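You operate a simulated robot arm through the tools that you are given. There is no shell and no other tool. Be economical: measure what you need, move in short steps, check, and stop when the job is done.

The job below is to be done with a simulated robot arm. You get a single attempt, and the scene is never put back.

JOB
Put the green tag box away and count two cartons.
Fine: it goes in the open tags drawer; shut the drawer, turn the call selector from hold to off, press the carton count button twice.

Only the result counts: the job must be done as asked and must still hold three seconds after the hand-in. Knocking over, shifting, dropping, spilling or breaking anything else fails it.

ROBOT AND FRAMES
A 6-joint arm with a two-finger parallel gripper, fixed in place. Base frame: the origin is at the foot of the arm, x ahead of it, y to its left, z up. Lengths are in mm, angles in degrees, forces in N, time in s.
With the tool pointing down near the work surface it reaches from about 260 to 680 mm from the base axis. Its first joint turns from -66.0 to 66.0 degrees. Payload 2.9 kg.
Tool frame: the origin (TCP) lies between the finger pads and is the grasp point; the fingertips stand 30 mm ahead of it; z points along the fingers, y is the line along which they close. Largest opening 110 mm; finger width 20, thickness 10; the body of the gripper, 48 by 112 mm, starts 55 mm behind the TCP.
Orientation is that of the tool frame in the base frame, as [roll, pitch, yaw] about the fixed x, y, z axes, in that order (R = Rz(yaw) Ry(pitch) Rx(roll)). With the fingers straight down and closing along the base's y, the tool's x points along the base's -x, its y along +y and its z along -z.

CONTROLS
- The arm moves only by the tool jog_arm. Its argument "increments" is a list of rows, each a list of 3 entries, a list of its own where there are three numbers: the turn, a rotation vector about the base's x, y, z in degrees, then the shift along the base's x, y, z in mm, then the opening, from 0 (shut) to 1 (fully open). In form: [[[rx, ry, rz], [x, y, z], grip], ...]. A call has 1 to 12 rows; each row shifts and turns the commanded pose from where the row before left it. Each row takes 0.2 s and may step no farther than 50 mm and 8.6 degrees from the row before; otherwise, or with a gripper value out of range, the whole call is refused. A pose out of reach is approached as far as the arm can. The call stops where the force on the tool passes 40 N (or 10 N more than at its start, if that is more) or the arm is blocked; 0.2 s more then pass. Each finger travels about 108 mm/s and halts on what it meets, pressing with about 25 N; the grip force reading is that of the motor and also rises with nothing between the fingers. The clock runs only during rows and for 0.2 s after the last one: add rows that do not move to give the fingers time. It gives the time, the measured TCP pose, the force on the tool (base axes), the opening and the grip force at its end, in the units of the frame above (readings bear some noise), and new pictures: "show" is both (left out), scene, wrist or none.
- Cameras (640 x 400 px; columns grow to the right, rows downward): "scene" is fixed at [40, 410.7, 1389.6]; the picture's right is [-0.97, -0.23, 0.00], its down [-0.11, 0.49, -0.86] and it looks along [0.20, -0.84, -0.50] (base axes); focal length 232 px, centre (320, 200). "wrist" rides on the gripper at [72, 17, -103] in the tool frame; the picture's right is [-0.23, 0.97, 0.00], its down [-0.76, -0.18, -0.62] and it looks along [-0.61, -0.14, 0.78] (tool axes); focal length 222 px, centre (320, 200). There is no depth. A picture from a camera that has moved, and an enlarged one, comes with that camera's place and axes in the base frame and with its lens.
- inspect(camera, box): a new picture of the part [left, top, right, bottom] of that camera's present view, enlarged. The clock stands still meanwhile.
- job_done(): hands the job in; it is judged then, once.

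Go step by step. Nothing tells you positions but the pictures and the camera data: compare them with the known pose of the tool, close in by small moves and look again before you grip or let go. The budget is 120 turns and 200 pictures, counting those below and the enlarged ones. Unless the task says otherwise, let go and move clear before handing in, and close with one line.

The tools are called after "Request:" as a command line: name --argument value ..., lists and objects as JSON in quotes. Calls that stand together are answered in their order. jog_arm: Moves the arm, as the interface text tells. Its arguments: {"type":"object","properties":{"increments":{"type":"array"},"show":{"type":"string","enum":["both","scene","wrist","none"]}},"required":["increments"]} The other tools are called the same way: inspect (camera, box) takes an enlarged picture of a part of a camera's view; job_done () hands the job in.

At the start:

```text
clock: 0.0
tcp_pos: [415.7, -179.8, 1221.5]
orientation: [180.0, 0.1, -179.9]
ft_force: [0.2, -0.5, -0.3]
finger_gap: 110.1
grasp_force: 0.1
```

scene: 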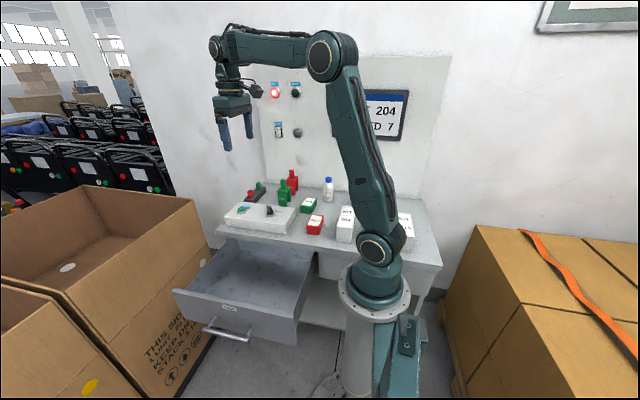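
wrist: 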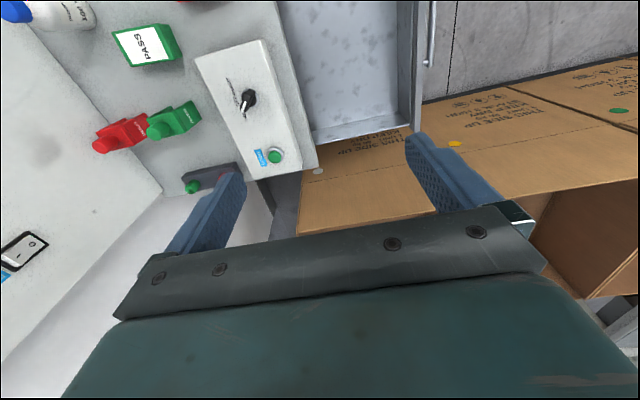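

I see a table with a control box (selector and green button), an open drawer, a green and a red box, stamps and a bottle. I'll enlarge the views to identify labels.

Request:
inspect --camera "scene" --box '[210, 160, 370, 260]'

Request:
inspect --camera "wrist" --box '[80, 0, 340, 200]'

Request:
inspect --camera "scene" --box '[250, 70, 350, 150]'

Request:
inspect --camera "scene" --box '[160, 220, 340, 350]'

```text
4.00 times, centred on (290, 210) of scene
camera zoom: at [40.0, 410.7, 1389.6], right [-0.97, -0.23, 0.0], down [-0.11, 0.49, -0.86], along [0.2, -0.84, -0.5], focal length 927 px, centre (440, 160)
```

zoom: 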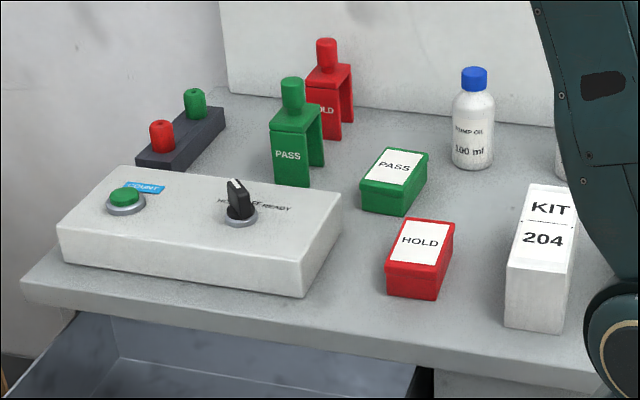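

```text
2.00 times, centred on (210, 100) of wrist
camera zoom: at [343.3, -163.1, 1325.7], right [0.23, 0.97, 0.0], down [0.76, -0.18, 0.62], along [0.61, -0.14, -0.78], focal length 444 px, centre (540, 400)
```

zoom: 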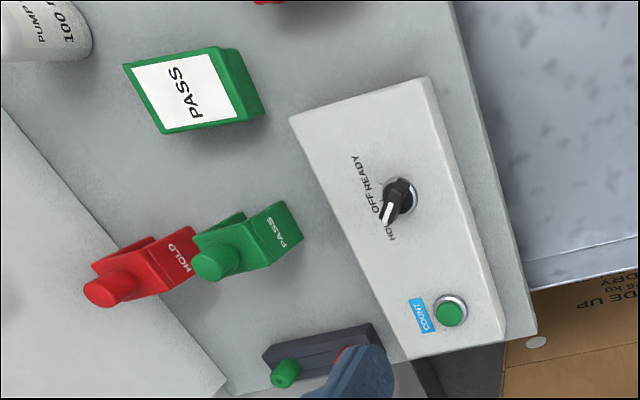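

```text
5.00 times, centred on (300, 110) of scene
camera zoom: at [40.0, 410.7, 1389.6], right [-0.97, -0.23, 0.0], down [-0.11, 0.49, -0.86], along [0.2, -0.84, -0.5], focal length 1159 px, centre (420, 650)
```

zoom: 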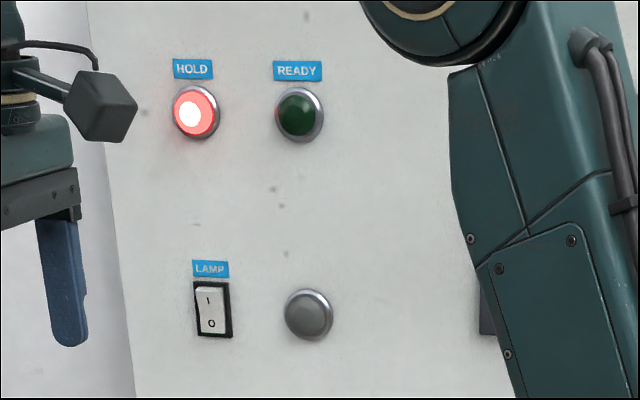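

```text
3.08 times, centred on (250, 285) of scene
camera zoom: at [40.0, 410.7, 1389.6], right [-0.97, -0.23, 0.0], down [-0.11, 0.49, -0.86], along [0.2, -0.84, -0.5], focal length 713 px, centre (535, -62)
```

zoom: 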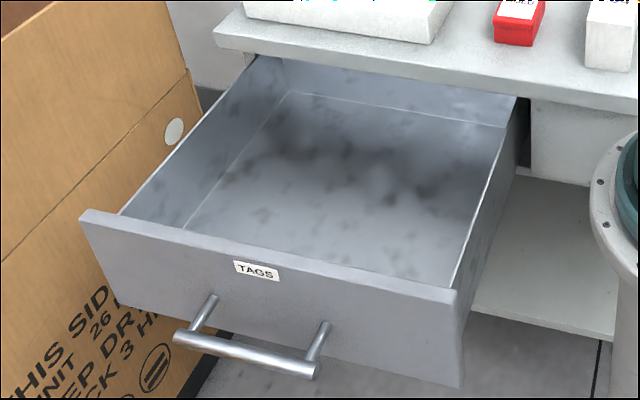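

The green PASS tag box is at about (305, -490), the knob near (421, -316), the button near (552, -314), and the drawer front at about y=30. I'm moving above the green box to look closer.

Request:
jog_arm --increments '[[[0, 0, 0], [-12.5, -34, -24], 1], [[0, 0, 0], [-12.5, -34, -24], 1], [[0, 0, 0], [-12.5, -34, -24], 1], [[0, 0, 0], [-12.5, -34, -24], 1], [[0, 0, 0], [-12.5, -34, -24], 1], [[0, 0, 0], [-12.5, -34, -24], 1], [[0, 0, 0], [-12.5, -34, -24], 1], [[0, 0, 0], [-12.5, -34, -24], 1], [[0, 0, 0], [-12.5, -34, -24], 1]]'

```text
clock: 2.0
tcp_pos: [303.5, -485.1, 1005.0]
orientation: [-180.0, 0.0, -179.9]
ft_force: [-0.2, 0.2, -0.4]
finger_gap: 110.1
grasp_force: 0.0
camera wrist: at [230.6, -468.6, 1109.9], right [0.23, 0.97, 0.0], down [0.76, -0.18, 0.62], along [0.61, -0.14, -0.78], focal length 222 px, centre (320, 200)
```

scene: 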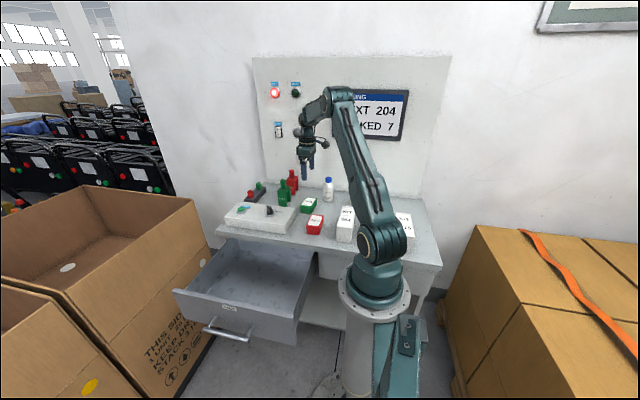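
wrist: 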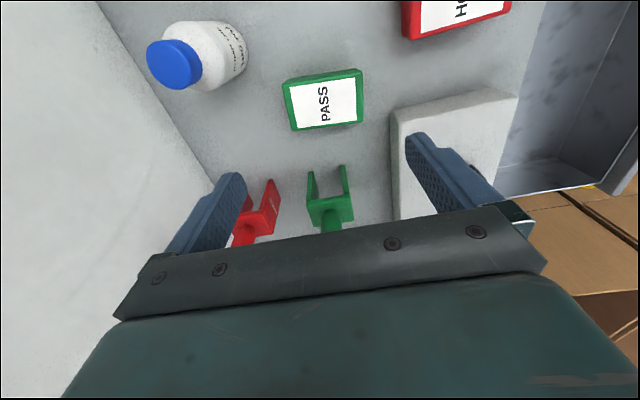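

The green box is visible ahead with clear space around. I'll enlarge it to measure its yaw and size.

Request:
inspect --camera "wrist" --box '[240, 40, 400, 140]'

Request:
inspect --camera "scene" --box '[270, 180, 350, 230]'

```text
4.00 times, centred on (320, 90) of wrist
camera zoom: at [230.6, -468.6, 1109.9], right [0.23, 0.97, 0.0], down [0.76, -0.18, 0.62], along [0.61, -0.14, -0.78], focal length 888 px, centre (320, 640)
```

zoom: 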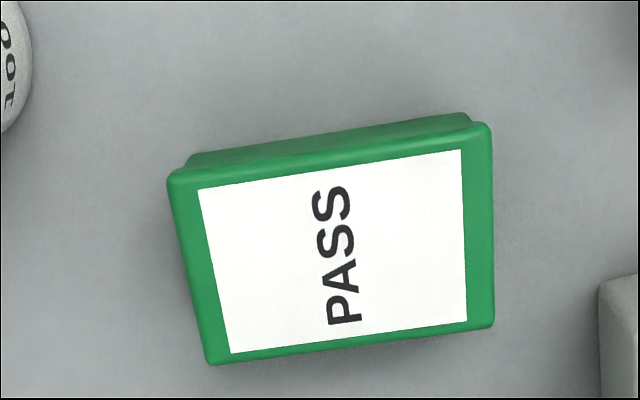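

```text
8.00 times, centred on (310, 205) of scene
camera zoom: at [40.0, 410.7, 1389.6], right [-0.97, -0.23, 0.0], down [-0.11, 0.49, -0.86], along [0.2, -0.84, -0.5], focal length 1854 px, centre (400, 160)
```

zoom: 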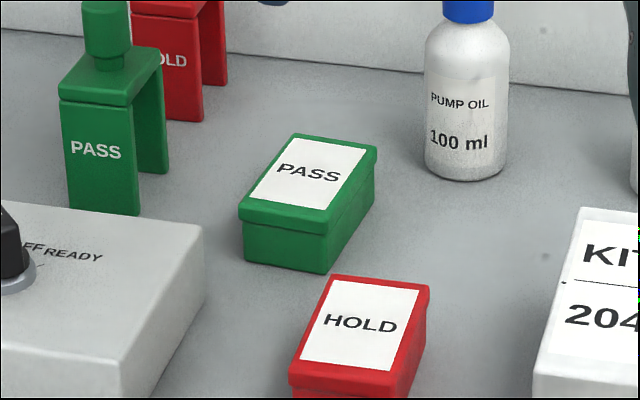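

The green box centre is at about (304, -480), with its top at z≈840. It is 52 x 88 mm and its long side lies nearly along y, so I'll yaw the gripper -95.5° to close across the short side.

Request:
jog_arm --increments '[[[0, 0, -7.96], [0, 0, -5], 1], [[0, 0, -7.96], [0, 0, -5], 1], [[0, 0, -7.96], [0, 0, -5], 1], [[0, 0, -7.96], [0, 0, -5], 1], [[0, 0, -7.96], [0, 0, -5], 1], [[0, 0, -7.96], [0, 0, -5], 1], [[0, 0, -7.96], [0, 0, -5], 1], [[0, 0, -7.96], [0, 0, -5], 1], [[0, 0, -7.96], [0, 0, -5], 1], [[0, 0, -7.96], [0, 0, -5], 1], [[0, 0, -7.96], [0, 0, -5], 0.85], [[0, 0, -7.96], [0.5, 5, -5], 0.85]]'

```text
clock: 4.6
tcp_pos: [303.6, -481.1, 944.9]
orientation: [180.0, -0.1, 84.3]
ft_force: [1.8, -0.9, -0.8]
finger_gap: 93.5
grasp_force: 0.1
camera wrist: at [327.7, -410.5, 1050.2], right [0.95, -0.32, 0.0], down [-0.25, -0.74, 0.62], along [-0.2, -0.59, -0.78], focal length 222 px, centre (320, 200)
```

scene: 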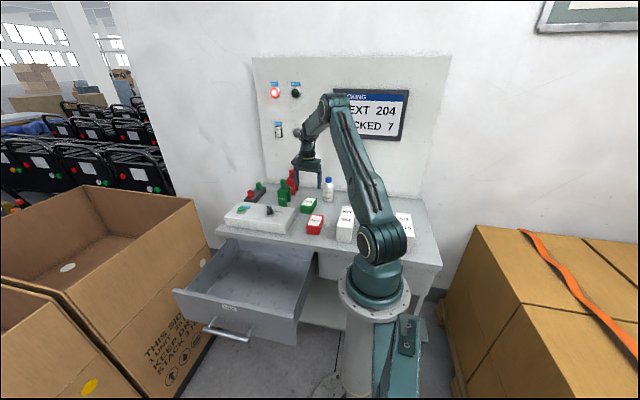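
wrist: 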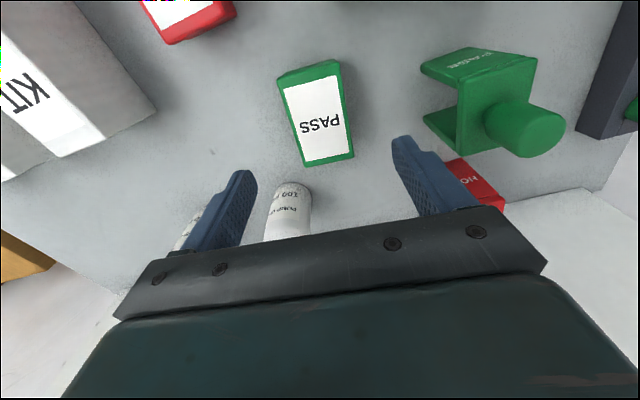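

Position checks out at (303.5, -479). I'm descending to grasp height.

Request:
jog_arm --increments '[[[0, 0, 0], [0, 0.5, -20], 0.85], [[0, 0, 0], [0, 0.5, -20], 0.85], [[0, 0, 0], [0, 0, -20], 0.85], [[0, 0, 0], [0, 0, -15], 0.85]]'

```text
clock: 5.6
tcp_pos: [303.0, -480.1, 868.2]
orientation: [180.0, 0.0, 84.5]
ft_force: [0.5, -0.1, -0.2]
finger_gap: 93.6
grasp_force: 0.1
camera wrist: at [326.8, -409.4, 973.9], right [0.95, -0.32, 0.0], down [-0.25, -0.74, 0.62], along [-0.2, -0.59, -0.78], focal length 222 px, centre (320, 200)
```

scene: 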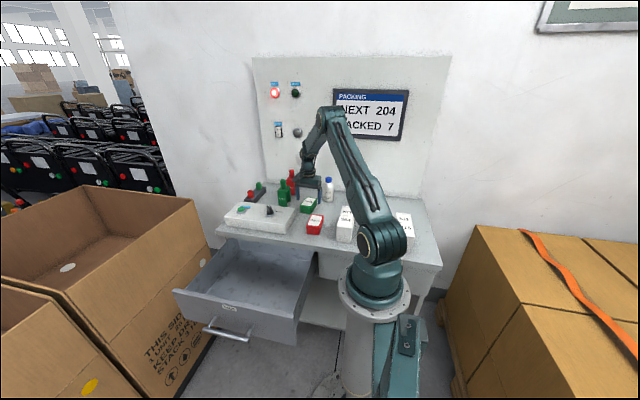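
wrist: 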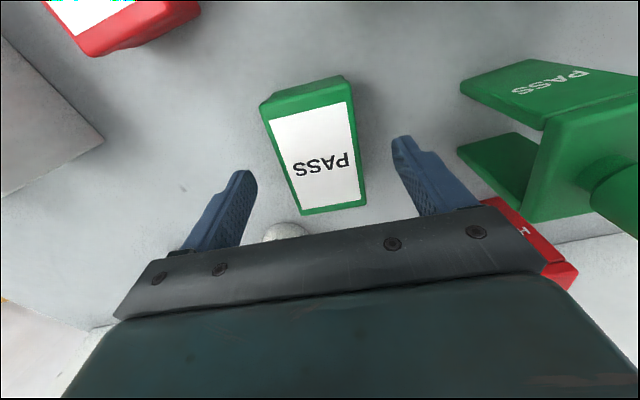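

Aligned; the box centre looks to be near y=-473, so I'll shift slightly, go down 30 mm and close.

Request:
jog_arm --increments '[[[0, 0, 0], [0, 5, -15], 0.85], [[0, 0, 0], [0.5, 0, -15], 0.85], [[0, 0, 0], [0, 0, -4], 0.85], [[0, 0, 0], [0, 0, 0], 0.4], [[0, 0, 0], [0, 0, 0], 0.3], [[0, 0, 0], [0, 0, 0], 0.3]]'

```text
clock: 7.0
tcp_pos: [303.9, -474.9, 835.8]
orientation: [180.0, 0.0, 84.5]
ft_force: [-0.9, -0.2, -0.4]
finger_gap: 54.4
grasp_force: 25.2
camera wrist: at [328.0, -405.2, 939.4], right [0.95, -0.32, 0.0], down [-0.25, -0.74, 0.62], along [-0.2, -0.59, -0.78], focal length 222 px, centre (320, 200)
```

scene: 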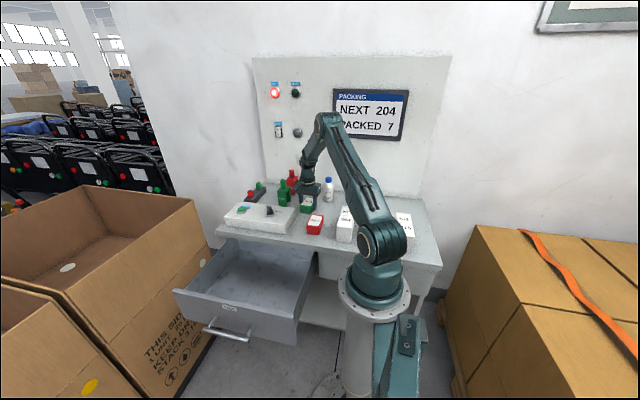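
wrist: 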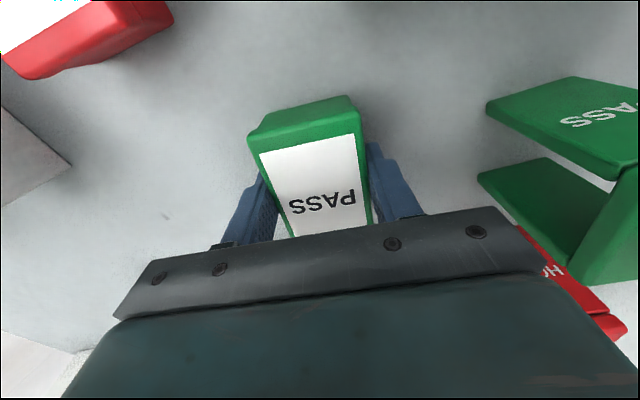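

Gripped at 54 mm. I'm lifting straight up.

Request:
jog_arm --increments '[[[0, 0, 0], [0, 0, 20], 0.2], [[0, 0, 0], [0, 0, 35], 0.2], [[0, 0, 0], [0, 0, 35], 0.2], [[0, 0, 0], [0, 0, 35], 0.2], [[0, 0, 0], [0, 0, 35], 0.2]]'

```text
clock: 8.2
tcp_pos: [303.0, -477.2, 997.2]
orientation: [-180.0, -0.1, 84.5]
ft_force: [-0.8, -0.5, -0.2]
finger_gap: 54.5
grasp_force: 24.9
camera wrist: at [327.3, -406.4, 1101.8], right [0.95, -0.32, 0.0], down [-0.25, -0.74, 0.62], along [-0.2, -0.59, -0.78], focal length 222 px, centre (320, 200)
```

scene: 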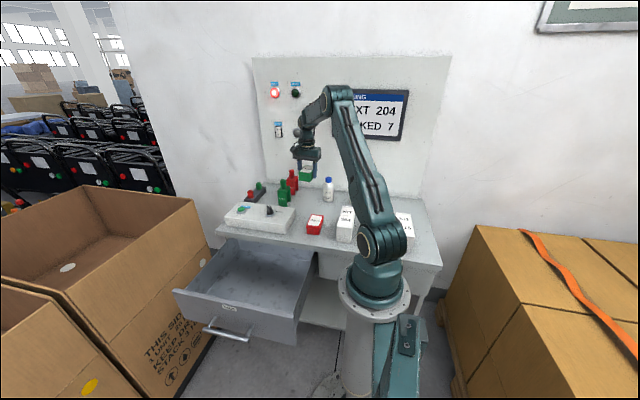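
wrist: 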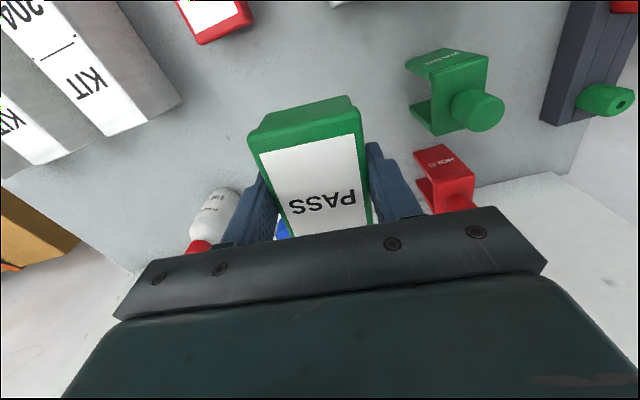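

The box is held. I'm carrying it above the drawer, to about (410, -100).

Request:
jog_arm --increments '[[[0, 0, 0.5], [10.7, 37.7, 0], 0.2], [[0, 0, 0.5], [10.7, 37.7, 0], 0.2], [[0, 0, 0.5], [10.7, 37.7, 0], 0.2], [[0, 0, 0.5], [10.7, 37.7, 0], 0.2], [[0, 0, 0.5], [10.7, 37.7, 0], 0.2], [[0, 0, 0.5], [10.7, 37.7, 0], 0.2], [[0, 0, 0.5], [10.7, 37.7, 0], 0.2], [[0, 0, 0.5], [10.7, 37.7, 0], 0.2], [[0, 0, 0.5], [10.7, 37.7, 0], 0.2], [[0, 0, 1], [10.7, 37.7, 0], 0.2]]'

```text
clock: 10.4
tcp_pos: [409.8, -99.2, 996.3]
orientation: [180.0, 0.0, 90.0]
ft_force: [0.2, 0.8, -1.0]
finger_gap: 54.5
grasp_force: 24.8
camera wrist: at [427.4, -25.7, 1101.4], right [0.97, -0.23, 0.0], down [-0.18, -0.76, 0.62], along [-0.14, -0.61, -0.78], focal length 222 px, centre (320, 200)
```

scene: 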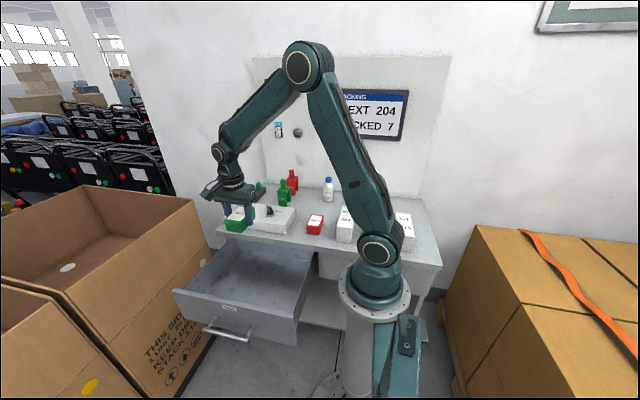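
wrist: 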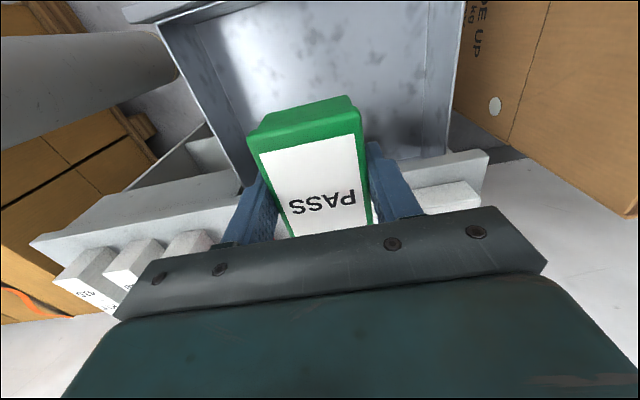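

The drawer interior spans roughly x 250–587, and y from about -239 (table edge) to 20. I'm lowering into it at y≈-125.

Request:
jog_arm --increments '[[[0, 0, 0], [0, -10, -30], 0.2], [[0, 0, 0], [0, -10, -30], 0.2], [[0, 0, 0], [0, -5, -30], 0.2], [[0, 0, 0], [0, 0, -30], 0.2], [[0, 0, 0], [0, 0, -30], 0.2], [[0, 0, 0], [0, 0, -30], 0.2], [[0, 0, 0], [0, 0, -30], 0.2], [[0, 0, 0], [0, 0, -30], 0.2]]'

```text
clock: 12.2
tcp_pos: [411.5, -122.1, 756.4]
orientation: [179.8, -0.1, 90.0]
ft_force: [0.4, -0.8, -0.2]
finger_gap: 54.5
grasp_force: 25.2
camera wrist: at [428.8, -49.3, 861.0], right [0.97, -0.23, 0.0], down [-0.18, -0.76, 0.62], along [-0.14, -0.61, -0.78], focal length 222 px, centre (320, 200)
```

scene: 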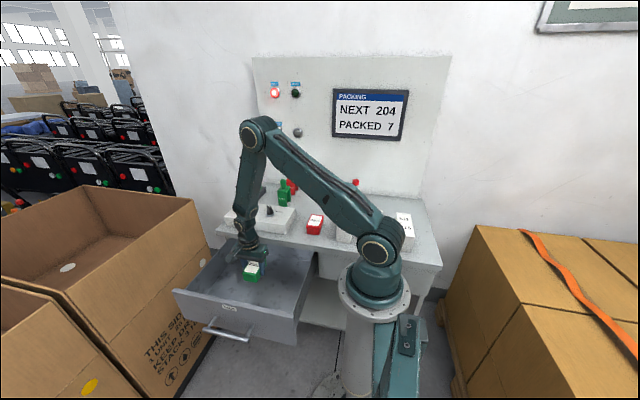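
wrist: 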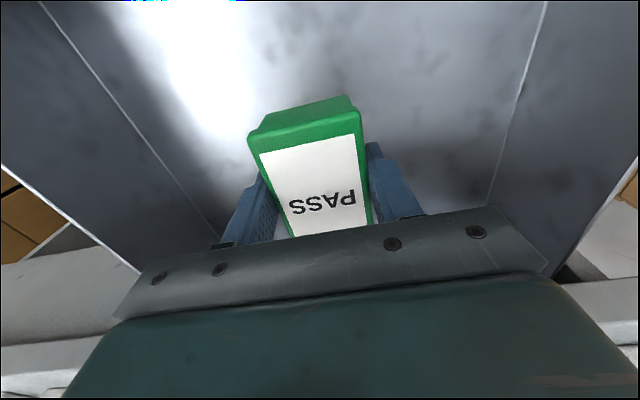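

The floor is estimated at z≈660. I'm lowering in small steps, watching the force.

Request:
jog_arm --increments '[[[0, 0, 0], [0, 0, -20], 0.2], [[0, 0, 0], [0, 0, -15], 0.2], [[0, 0, 0], [0, 0, -8], 0.2], [[0, 0, 0], [0, 0, -4], 0.2], [[0, 0, 0], [0, 0, 0], 0.2]]'

```text
clock: 13.4
tcp_pos: [411.1, -123.3, 708.5]
orientation: [180.0, 0.0, 89.9]
ft_force: [0.0, 0.0, -0.4]
finger_gap: 54.3
grasp_force: 25.6
camera wrist: at [429.2, -50.8, 814.1], right [0.97, -0.23, 0.0], down [-0.18, -0.76, 0.62], along [-0.14, -0.61, -0.78], focal length 222 px, centre (320, 200)
```

scene: 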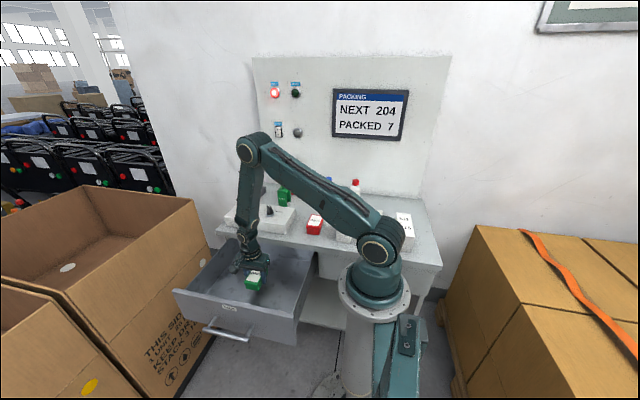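
wrist: 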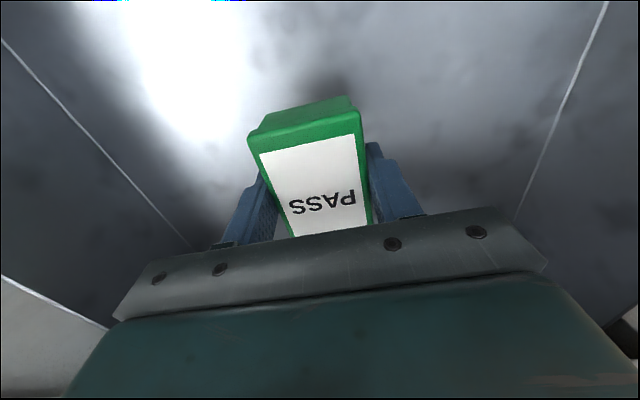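

No contact yet; the floor looks to be nearer 630. I'm continuing slowly.

Request:
jog_arm --increments '[[[0, 0, 0], [0, 0, -8], 0.2], [[0, 0, 0], [0, 0, -8], 0.2], [[0, 0, 0], [0, 0, -4], 0.2], [[0, 0, 0], [0, 0, -3], 0.2], [[0, 0, 0], [0, 0, 0], 0.2]]'

```text
clock: 14.6
tcp_pos: [411.5, -121.6, 684.2]
orientation: [-180.0, -0.1, 90.0]
ft_force: [0.4, 0.0, -1.3]
finger_gap: 54.2
grasp_force: 25.2
camera wrist: at [428.0, -50.0, 790.2], right [0.97, -0.23, 0.0], down [-0.18, -0.76, 0.62], along [-0.14, -0.61, -0.78], focal length 222 px, centre (320, 200)
```

scene: 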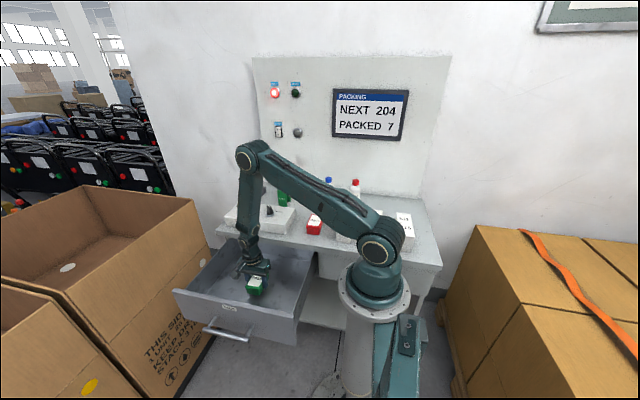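
wrist: 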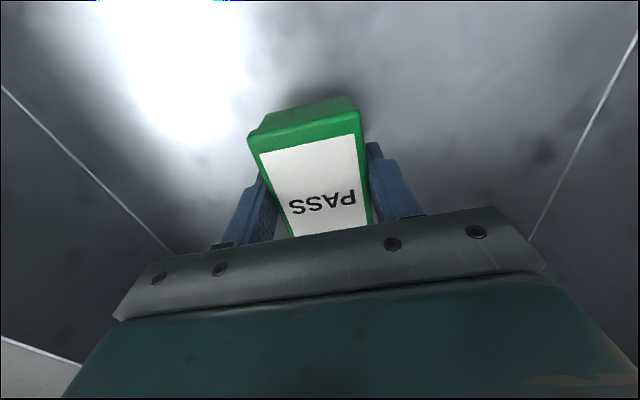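

The contact shadow is closing in; I'm continuing with finer steps.

Request:
jog_arm --increments '[[[0, 0, 0], [0, 0, -3], 0.2], [[0, 0, 0], [0, 0, -3], 0.2], [[0, 0, 0], [0, 0, -3], 0.2], [[0, 0, 0], [0, 0, -3], 0.2], [[0, 0, 0], [0, 0, 0], 0.2]]'

```text
clock: 15.8
tcp_pos: [410.6, -122.8, 673.8]
orientation: [-180.0, 0.0, 90.1]
ft_force: [0.4, 0.9, -0.2]
finger_gap: 54.5
grasp_force: 25.0
camera wrist: at [428.2, -49.9, 778.6], right [0.97, -0.23, 0.0], down [-0.18, -0.76, 0.62], along [-0.14, -0.61, -0.78], focal length 222 px, centre (320, 200)
```

scene: 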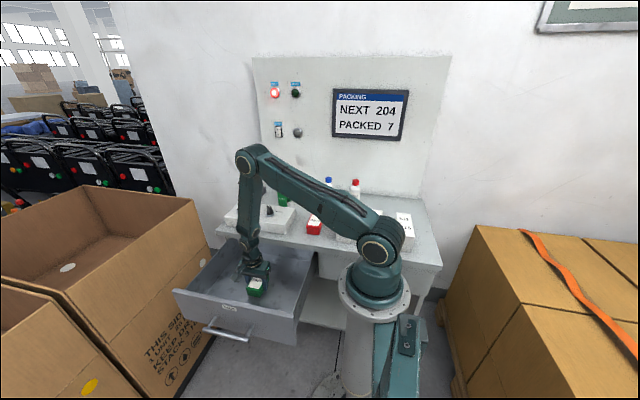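
wrist: 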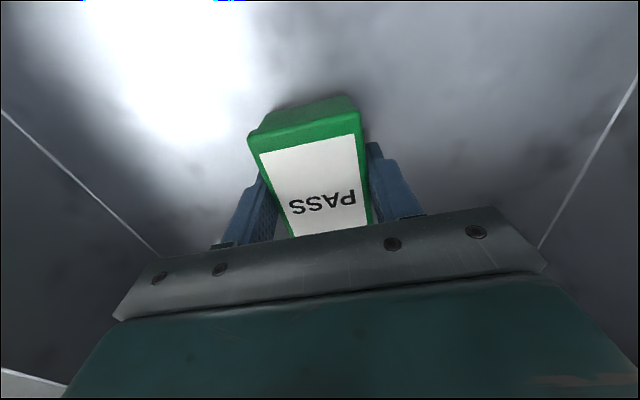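

Request:
jog_arm --increments '[[[0, 0, 0], [0, 0, -3], 0.2], [[0, 0, 0], [0, 0, -2], 0.2], [[0, 0, 0], [0, 0, -2], 0.2], [[0, 0, 0], [0, 0, 0], 0.2]]' --show "wrist"

```text
clock: 16.8
tcp_pos: [410.3, -124.4, 666.2]
orientation: [179.9, 0.0, 90.0]
ft_force: [-5.8, 0.2, 24.8]
finger_gap: 54.7
grasp_force: 24.5
camera wrist: at [428.3, -51.0, 771.7], right [0.97, -0.23, 0.0], down [-0.18, -0.76, 0.62], along [-0.14, -0.61, -0.78], focal length 222 px, centre (320, 200)
```

wrist: 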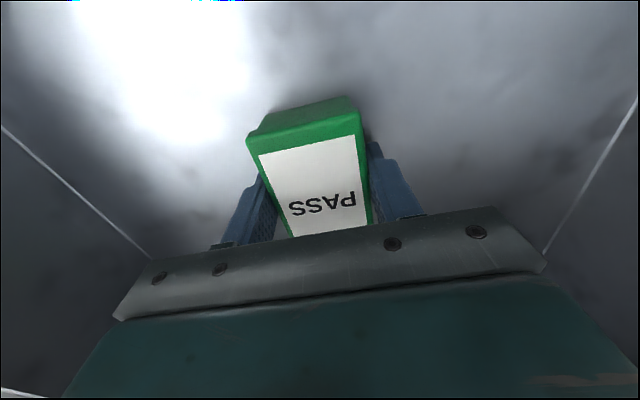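

The box rests on the drawer floor (contact force about 25 N). I'm easing up 1 mm, opening, and lifting out.

Request:
jog_arm --increments '[[[0, 0, 0], [0, 0, 1], 0.4], [[0, 0, 0], [0, 0, 0], 0.75], [[0, 0, 0], [0, 0, 0], 0.75], [[0, 0, 0], [0, 0, 20], 0.75], [[0, 0, 0], [0, 0, 40], 0.75], [[0, 0, 0], [0, 0, 40], 0.75], [[0, 0, 0], [0, 0, 40], 0.75], [[0, 0, 0], [0, 0, 40], 0.75], [[0, 0, 0], [0, 0, 40], 0.75]]'

```text
clock: 18.8
tcp_pos: [409.8, -122.4, 887.9]
orientation: [-180.0, 0.0, 89.9]
ft_force: [-0.7, 0.4, -0.1]
finger_gap: 82.6
grasp_force: 0.0
camera wrist: at [426.9, -50.0, 992.8], right [0.97, -0.23, 0.0], down [-0.18, -0.76, 0.62], along [-0.14, -0.61, -0.78], focal length 222 px, centre (320, 200)
```

scene: 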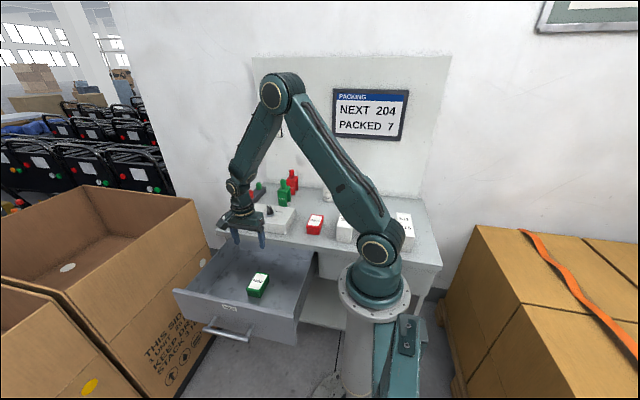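
wrist: 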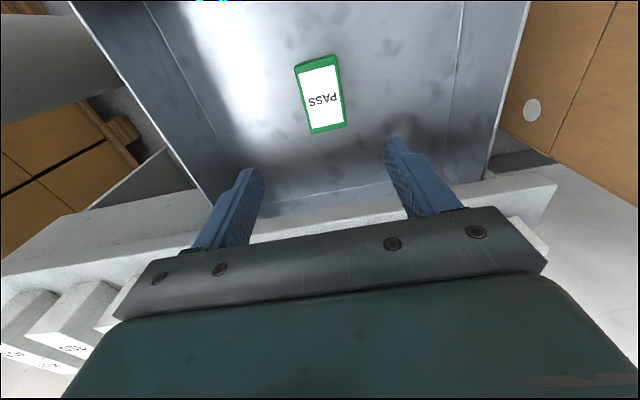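

The box lies in the drawer. Next I'll close the fingers and move out in front of the drawer to look at the handle.

Request:
jog_arm --increments '[[[0, 0, 0], [0, 30, 0], 0.4], [[0, 0, 0], [0, 40, 0], 0], [[0, 0, 0], [0, 40, 0], 0], [[0, 0, 0], [0, 40, 0], 0], [[0, 0, 0], [0, 40, 0], 0], [[0, 0, 0], [0, 40, 0], 0], [[0, 0, 0], [0, 40, 0], 0]]'

```text
clock: 20.4
tcp_pos: [409.6, 149.4, 886.7]
orientation: [-179.9, 0.0, 89.8]
ft_force: [0.3, 0.7, -0.3]
finger_gap: 0.1
grasp_force: 24.8
camera wrist: at [427.7, 221.8, 991.2], right [0.97, -0.23, 0.0], down [-0.18, -0.76, 0.62], along [-0.14, -0.61, -0.78], focal length 222 px, centre (320, 200)
```

scene: 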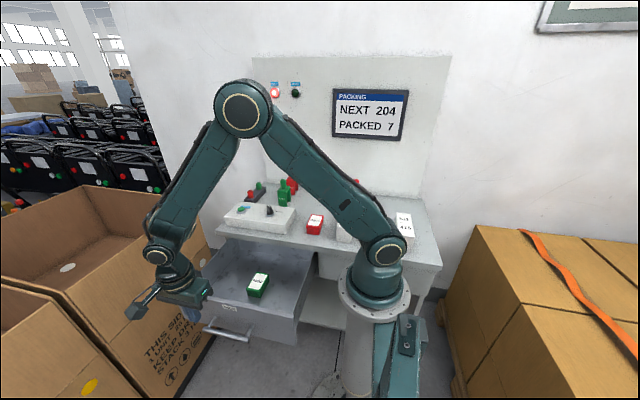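
wrist: 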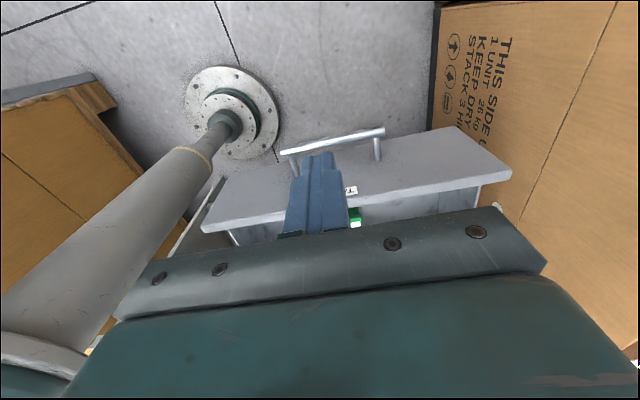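

The handle bar is near y≈87, z≈690. I'm lowering in front of it, well clear at y=150, to compare heights.

Request:
jog_arm --increments '[[[0, 0, 0], [0, 0, -37], 0], [[0, 0, 0], [0, 0, -37], 0], [[0, 0, 0], [0, 0, -37], 0], [[0, 0, 0], [0, 0, -37], 0], [[0, 0, 0], [0, 0, -37], 0]]'

Request:
inspect --camera "scene" --box '[130, 240, 330, 365]'

```text
clock: 21.6
tcp_pos: [411.4, 146.3, 702.7]
orientation: [180.0, 0.0, 90.0]
ft_force: [-0.2, 0.1, -0.4]
finger_gap: 0.0
grasp_force: 25.3
camera wrist: at [428.0, 218.1, 808.3], right [0.97, -0.23, 0.0], down [-0.18, -0.76, 0.62], along [-0.14, -0.61, -0.78], focal length 222 px, centre (320, 200)
```

scene: 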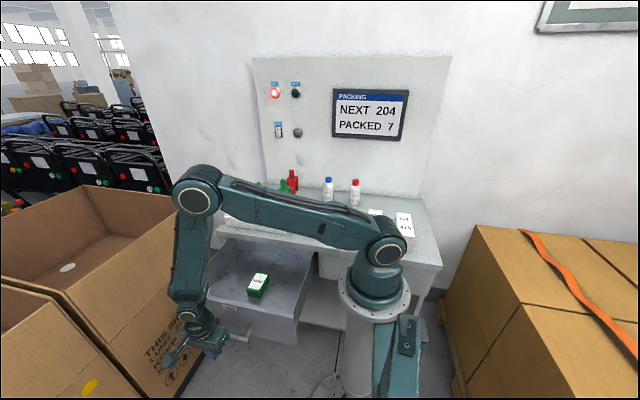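
wrist: 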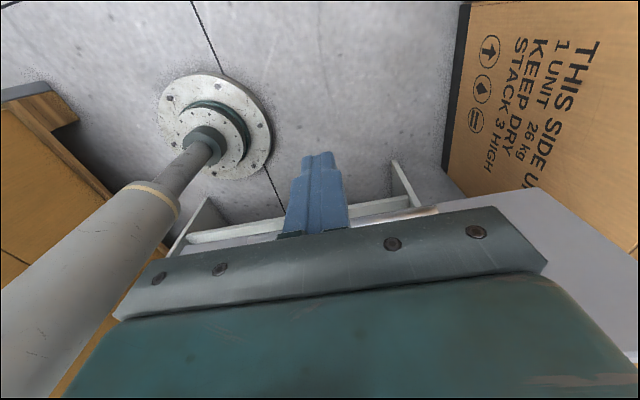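

```text
3.20 times, centred on (230, 302) of scene
camera zoom: at [40.0, 410.7, 1389.6], right [-0.97, -0.23, 0.0], down [-0.11, 0.49, -0.86], along [0.2, -0.84, -0.5], focal length 742 px, centre (608, -128)
```

zoom: 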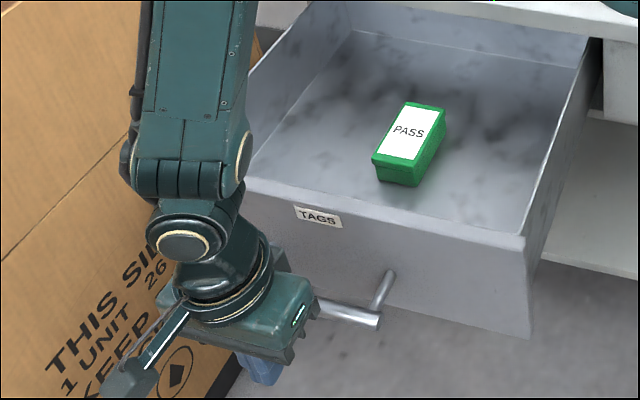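

Combining the views, the bar is at y≈77, z≈667, x 333–495. I'm lowering to z≈675 and advancing slowly to touch the bar.

Request:
jog_arm --increments '[[[0, 0, 0], [2, 0, -14], 0], [[0, 0, 0], [0, 0, -14], 0], [[0, 0, 0], [0, -20, 0], 0], [[0, 0, 0], [0, -15, 0], 0], [[0, 0, 0], [0, -10, 0], 0], [[0, 0, 0], [0, -10, 0], 0], [[0, 0, 0], [0, -10, 0], 0]]'

Request:
inspect --camera "scene" --box '[130, 240, 330, 365]'

```text
clock: 23.2
tcp_pos: [412.7, 81.1, 676.0]
orientation: [179.9, 0.0, 89.9]
ft_force: [0.0, 0.3, 1.1]
finger_gap: 0.0
grasp_force: 24.9
camera wrist: at [429.9, 153.7, 780.1], right [0.97, -0.23, 0.0], down [-0.18, -0.76, 0.62], along [-0.14, -0.61, -0.78], focal length 222 px, centre (320, 200)
```

scene: 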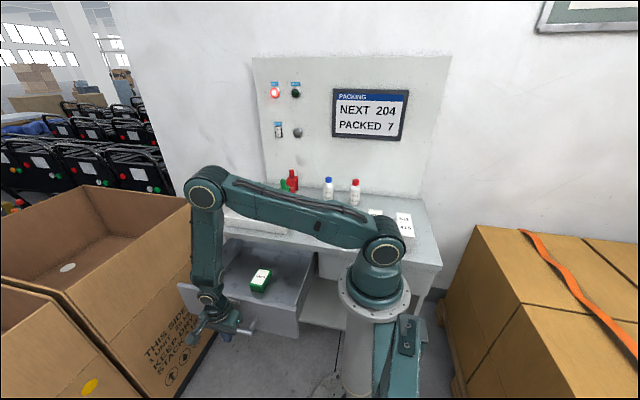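
wrist: 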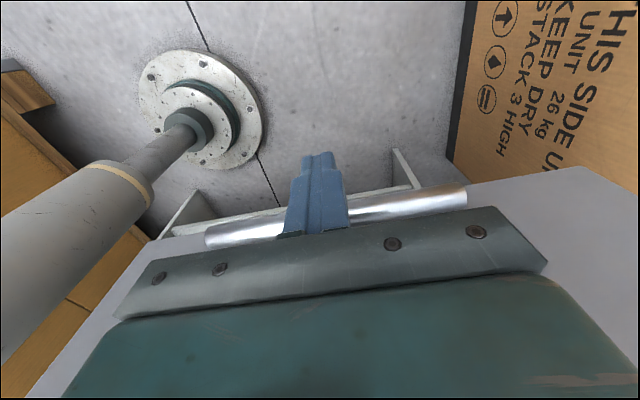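

```text
3.20 times, centred on (230, 302) of scene
camera zoom: at [40.0, 410.7, 1389.6], right [-0.97, -0.23, 0.0], down [-0.11, 0.49, -0.86], along [0.2, -0.84, -0.5], focal length 742 px, centre (608, -128)
```

zoom: 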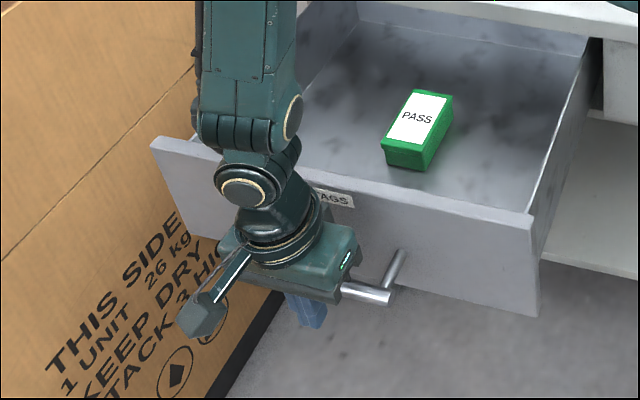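

Contact made: the drawer is already moving in with little resistance. I'm continuing the push at a steady pace.

Request:
jog_arm --increments '[[[0, 0, 0], [0, -15, 0], 0], [[0, 0, 0], [0, -15, 0], 0], [[0, 0, 0], [0, -15, 0], 0], [[0, 0, 0], [0, -15, 0], 0], [[0, 0, 0], [0, -15, 0], 0], [[0, 0, 0], [0, -15, 0], 0], [[0, 0, 0], [0, -15, 0], 0], [[0, 0, 0], [0, -15, 0], 0], [[0, 0, 0], [0, -15, 0], 0], [[0, 0, 0], [0, -15, 0], 0], [[0, 0, 0], [0, -10, 0], 0]]'

Request:
inspect --camera "scene" --box '[180, 190, 380, 315]'

```text
clock: 25.6
tcp_pos: [413.0, -78.1, 675.2]
orientation: [-180.0, 0.0, 90.0]
ft_force: [-0.3, -0.1, 0.0]
finger_gap: 0.0
grasp_force: 25.4
camera wrist: at [429.9, -7.0, 779.9], right [0.97, -0.23, 0.0], down [-0.18, -0.76, 0.62], along [-0.14, -0.61, -0.78], focal length 222 px, centre (320, 200)
```

scene: 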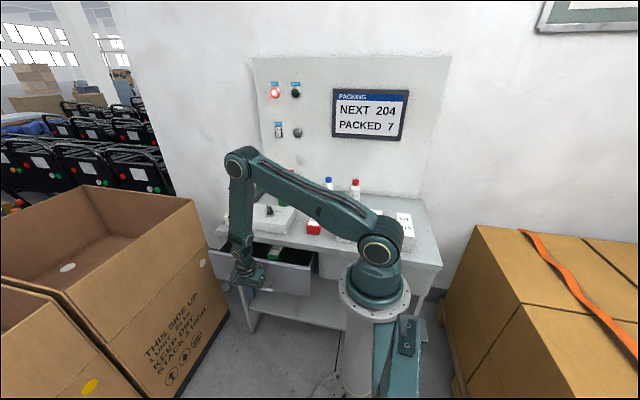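
wrist: 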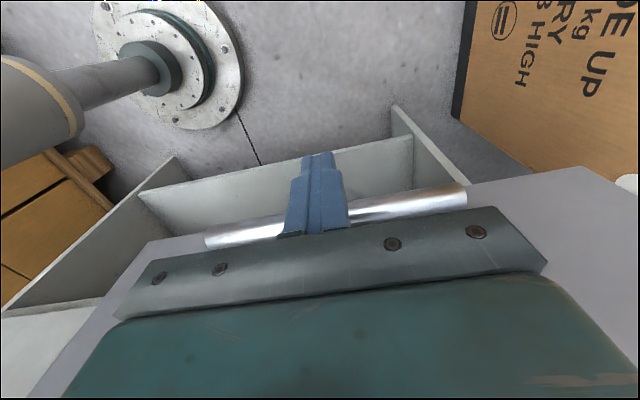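

```text
3.20 times, centred on (280, 252) of scene
camera zoom: at [40.0, 410.7, 1389.6], right [-0.97, -0.23, 0.0], down [-0.11, 0.49, -0.86], along [0.2, -0.84, -0.5], focal length 742 px, centre (448, 32)
```

zoom: 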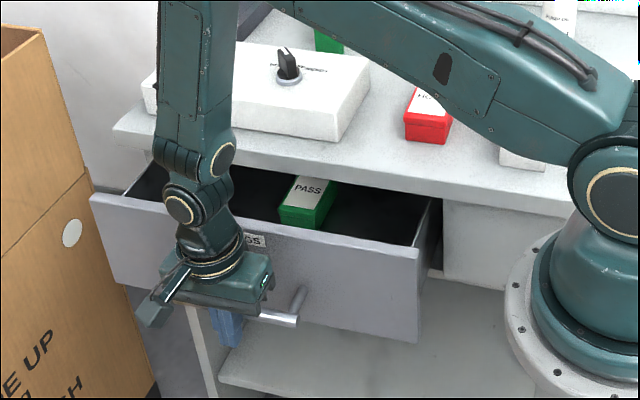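

About 90 mm remain. I'm continuing in smaller steps, relying on the force stop at closure.

Request:
jog_arm --increments '[[[0, 0, 0], [0, -12, 0], 0], [[0, 0, 0], [0, -12, 0], 0], [[0, 0, 0], [0, -12, 0], 0], [[0, 0, 0], [0, -12, 0], 0], [[0, 0, 0], [0, -8, 0], 0], [[0, 0, 0], [0, -6, 0], 0], [[0, 0, 0], [0, -6, 0], 0]]'

Request:
inspect --camera "scene" --box '[180, 190, 380, 315]'

```text
clock: 27.2
tcp_pos: [413.4, -146.7, 674.6]
orientation: [-180.0, 0.0, 90.0]
ft_force: [-0.1, 0.7, -1.0]
finger_gap: 0.0
grasp_force: 25.0
camera wrist: at [430.9, -73.6, 779.9], right [0.97, -0.23, 0.0], down [-0.18, -0.76, 0.62], along [-0.14, -0.61, -0.78], focal length 222 px, centre (320, 200)
```

scene: 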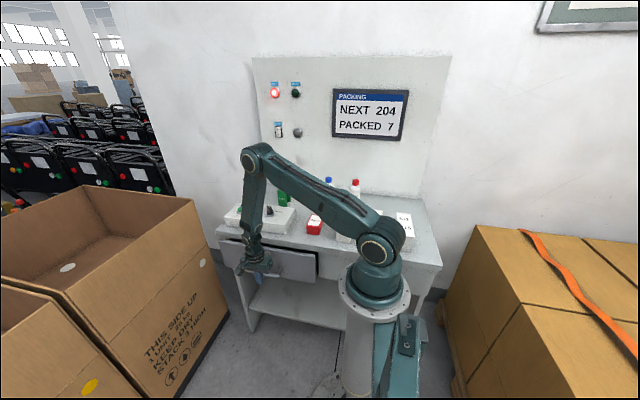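
wrist: 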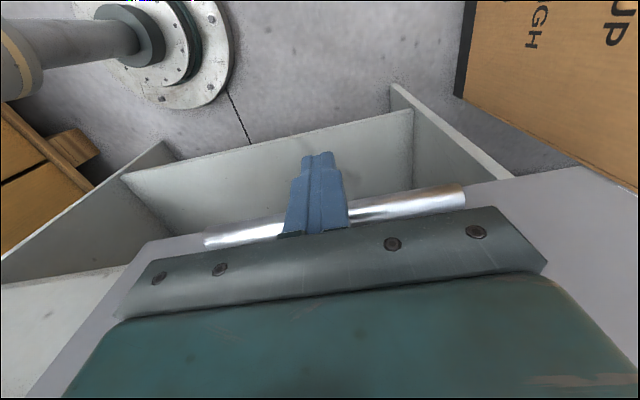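

```text
3.20 times, centred on (280, 252) of scene
camera zoom: at [40.0, 410.8, 1389.6], right [-0.97, -0.23, 0.0], down [-0.11, 0.49, -0.86], along [0.2, -0.84, -0.5], focal length 742 px, centre (448, 32)
```

zoom: 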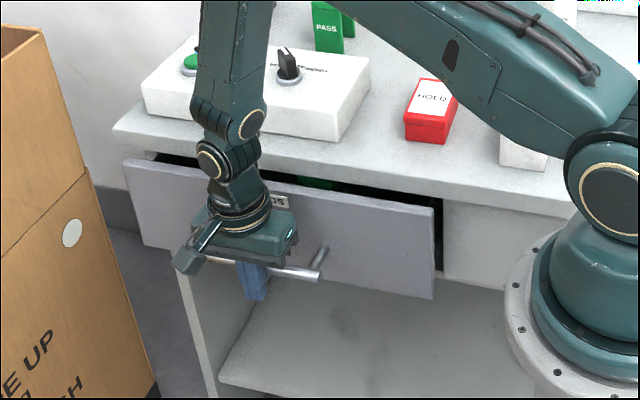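

The drawer is almost shut, with about 30–40 mm left. I'm continuing in 5–6 mm steps.

Request:
jog_arm --increments '[[[0, 0, 0], [0, -6, 0], 0], [[0, 0, 0], [0, -6, 0], 0], [[0, 0, 0], [0, -6, 0], 0], [[0, 0, 0], [0, -5, 0], 0], [[0, 0, 0], [0, -5, 0], 0], [[0, 0, 0], [0, -5, 0], 0]]'

Request:
inspect --camera "scene" --box '[180, 190, 380, 315]'

```text
clock: 28.6
tcp_pos: [413.7, -179.8, 673.0]
orientation: [180.0, 0.0, 89.9]
ft_force: [-0.6, 1.2, -0.5]
finger_gap: 0.1
grasp_force: 25.2
camera wrist: at [430.2, -106.2, 778.9], right [0.97, -0.23, 0.0], down [-0.18, -0.76, 0.62], along [-0.14, -0.61, -0.78], focal length 222 px, centre (320, 200)
```

scene: 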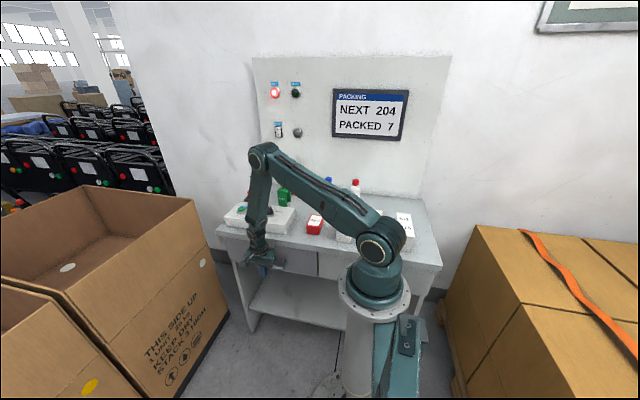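
wrist: 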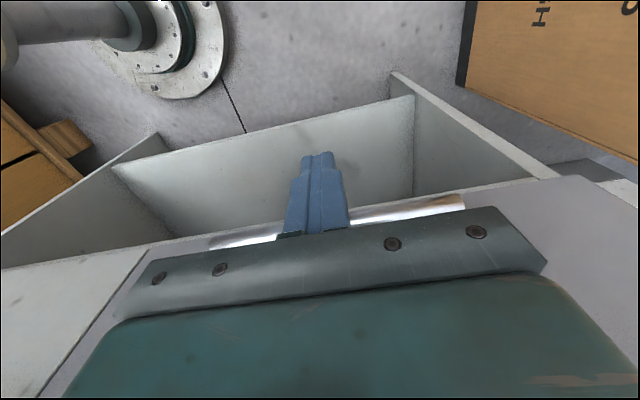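

```text
3.20 times, centred on (280, 252) of scene
camera zoom: at [40.0, 410.7, 1389.6], right [-0.97, -0.23, 0.0], down [-0.11, 0.49, -0.86], along [0.2, -0.84, -0.5], focal length 742 px, centre (448, 32)
```

zoom: 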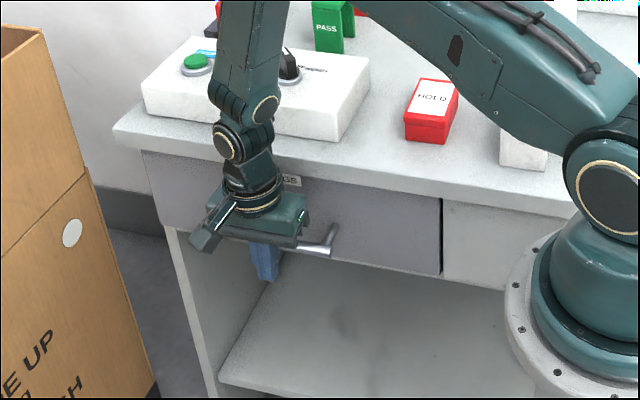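

The drawer face is nearly flush. I'm pushing the last millimetres until resistance.

Request:
jog_arm --increments '[[[0, 0, 0], [0, -3, 0], 0], [[0, 0, 0], [0, -3, 0], 0], [[0, 0, 0], [0, -3, 0], 0], [[0, 0, 0], [0, -3, 0], 0], [[0, 0, 0], [0, -3, 0], 0], [[0, 0, 0], [0, 0, 0], 0]]'

Request:
inspect --camera "scene" --box '[180, 190, 380, 315]'

```text
clock: 29.8
tcp_pos: [413.1, -185.4, 675.6]
orientation: [-179.7, -1.0, 90.5]
ft_force: [1.8, 3.4, 1.2]
finger_gap: 0.0
grasp_force: 25.2
stopped in row 5: the force on the tool passed its limit (the readings are from after the stop); the commanded pose is now the measured one
camera wrist: at [429.5, -115.1, 780.6], right [0.98, -0.22, -0.01], down [-0.17, -0.77, 0.61], along [-0.14, -0.59, -0.79], focal length 222 px, centre (320, 200)
```

scene: 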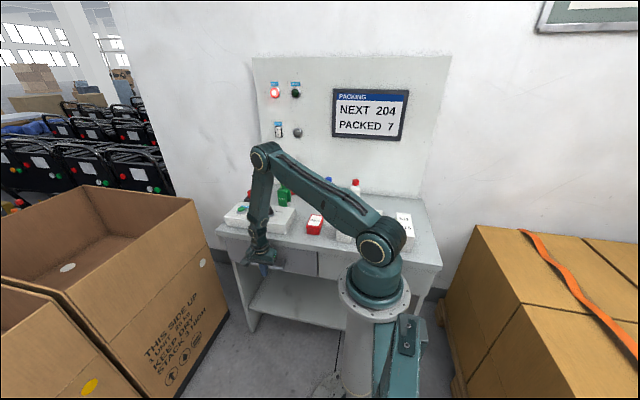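
wrist: 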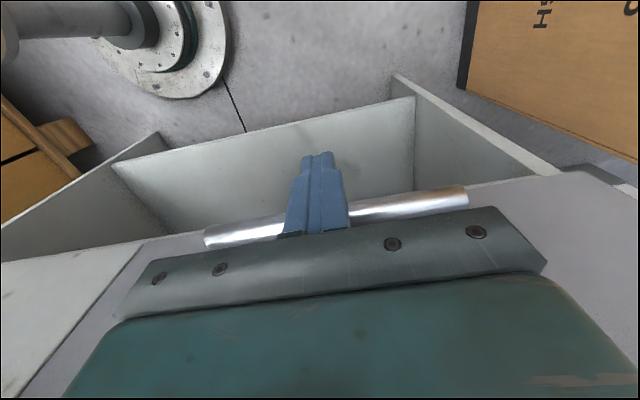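

```text
3.20 times, centred on (280, 252) of scene
camera zoom: at [40.0, 410.8, 1389.6], right [-0.97, -0.23, 0.0], down [-0.11, 0.49, -0.86], along [0.2, -0.84, -0.5], focal length 742 px, centre (448, 32)
```

zoom: 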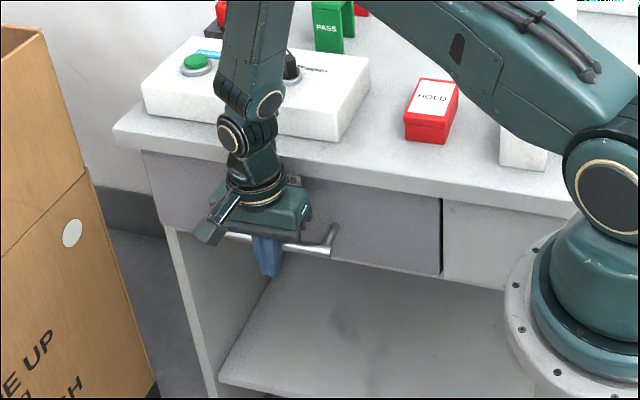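

Hard stop at y=-185. I'm backing off a bit to check that the drawer is flush.

Request:
jog_arm --increments '[[[0, 0, 0], [0, 20, 0], 0], [[0, 0, 0], [0, 40, 0], 0], [[0, 0, 0], [0, 40, 0], 0], [[0, 0, 0], [0, 40, 10], 0], [[0, 0, 0], [0, 20, 40], 0], [[0, 0, 0], [0, 0, 45], 0], [[0, 0, 0], [0, 0, 45], 0], [[0, 0, 0], [0, 0, 45], 0], [[0, 0, 0], [0, 0, 45], 0], [[0, 0, 0], [0, -20, 45], 0]]'

Request:
inspect --camera "scene" --box '[200, 200, 360, 300]'

```text
clock: 32.0
tcp_pos: [411.8, -47.8, 948.8]
orientation: [-179.7, -0.9, 90.4]
ft_force: [-0.2, -0.1, -0.9]
finger_gap: 0.0
grasp_force: 25.8
camera wrist: at [429.3, 23.5, 1055.9], right [0.98, -0.22, -0.01], down [-0.17, -0.77, 0.61], along [-0.14, -0.6, -0.79], focal length 222 px, centre (320, 200)
```

scene: 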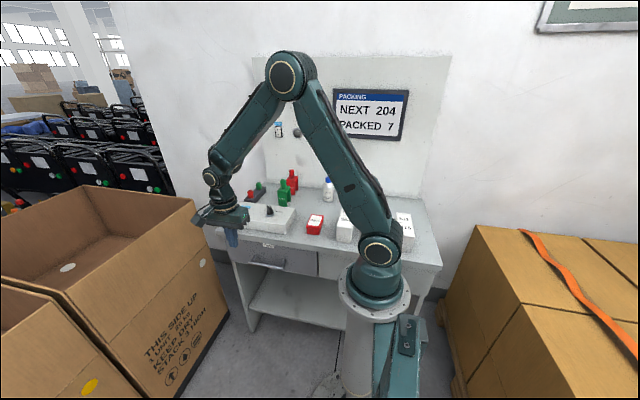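
wrist: 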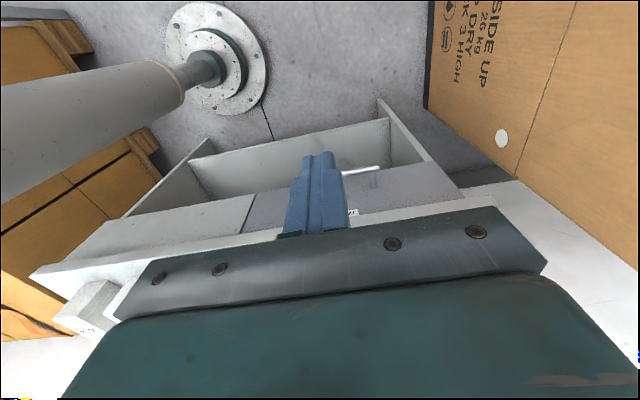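

```text
4.00 times, centred on (280, 250) of scene
camera zoom: at [40.0, 410.8, 1389.6], right [-0.97, -0.23, 0.0], down [-0.11, 0.49, -0.86], along [0.2, -0.84, -0.5], focal length 927 px, centre (480, 0)
```

zoom: 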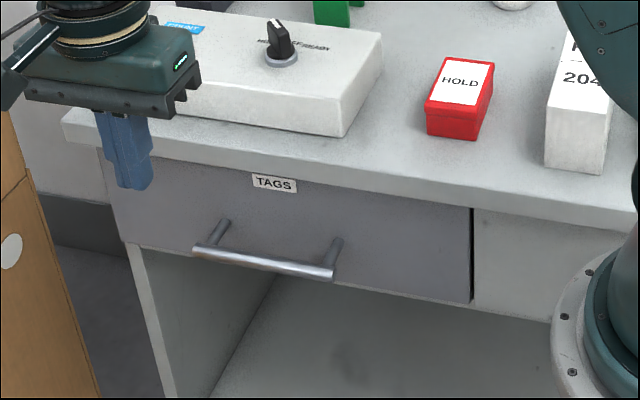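

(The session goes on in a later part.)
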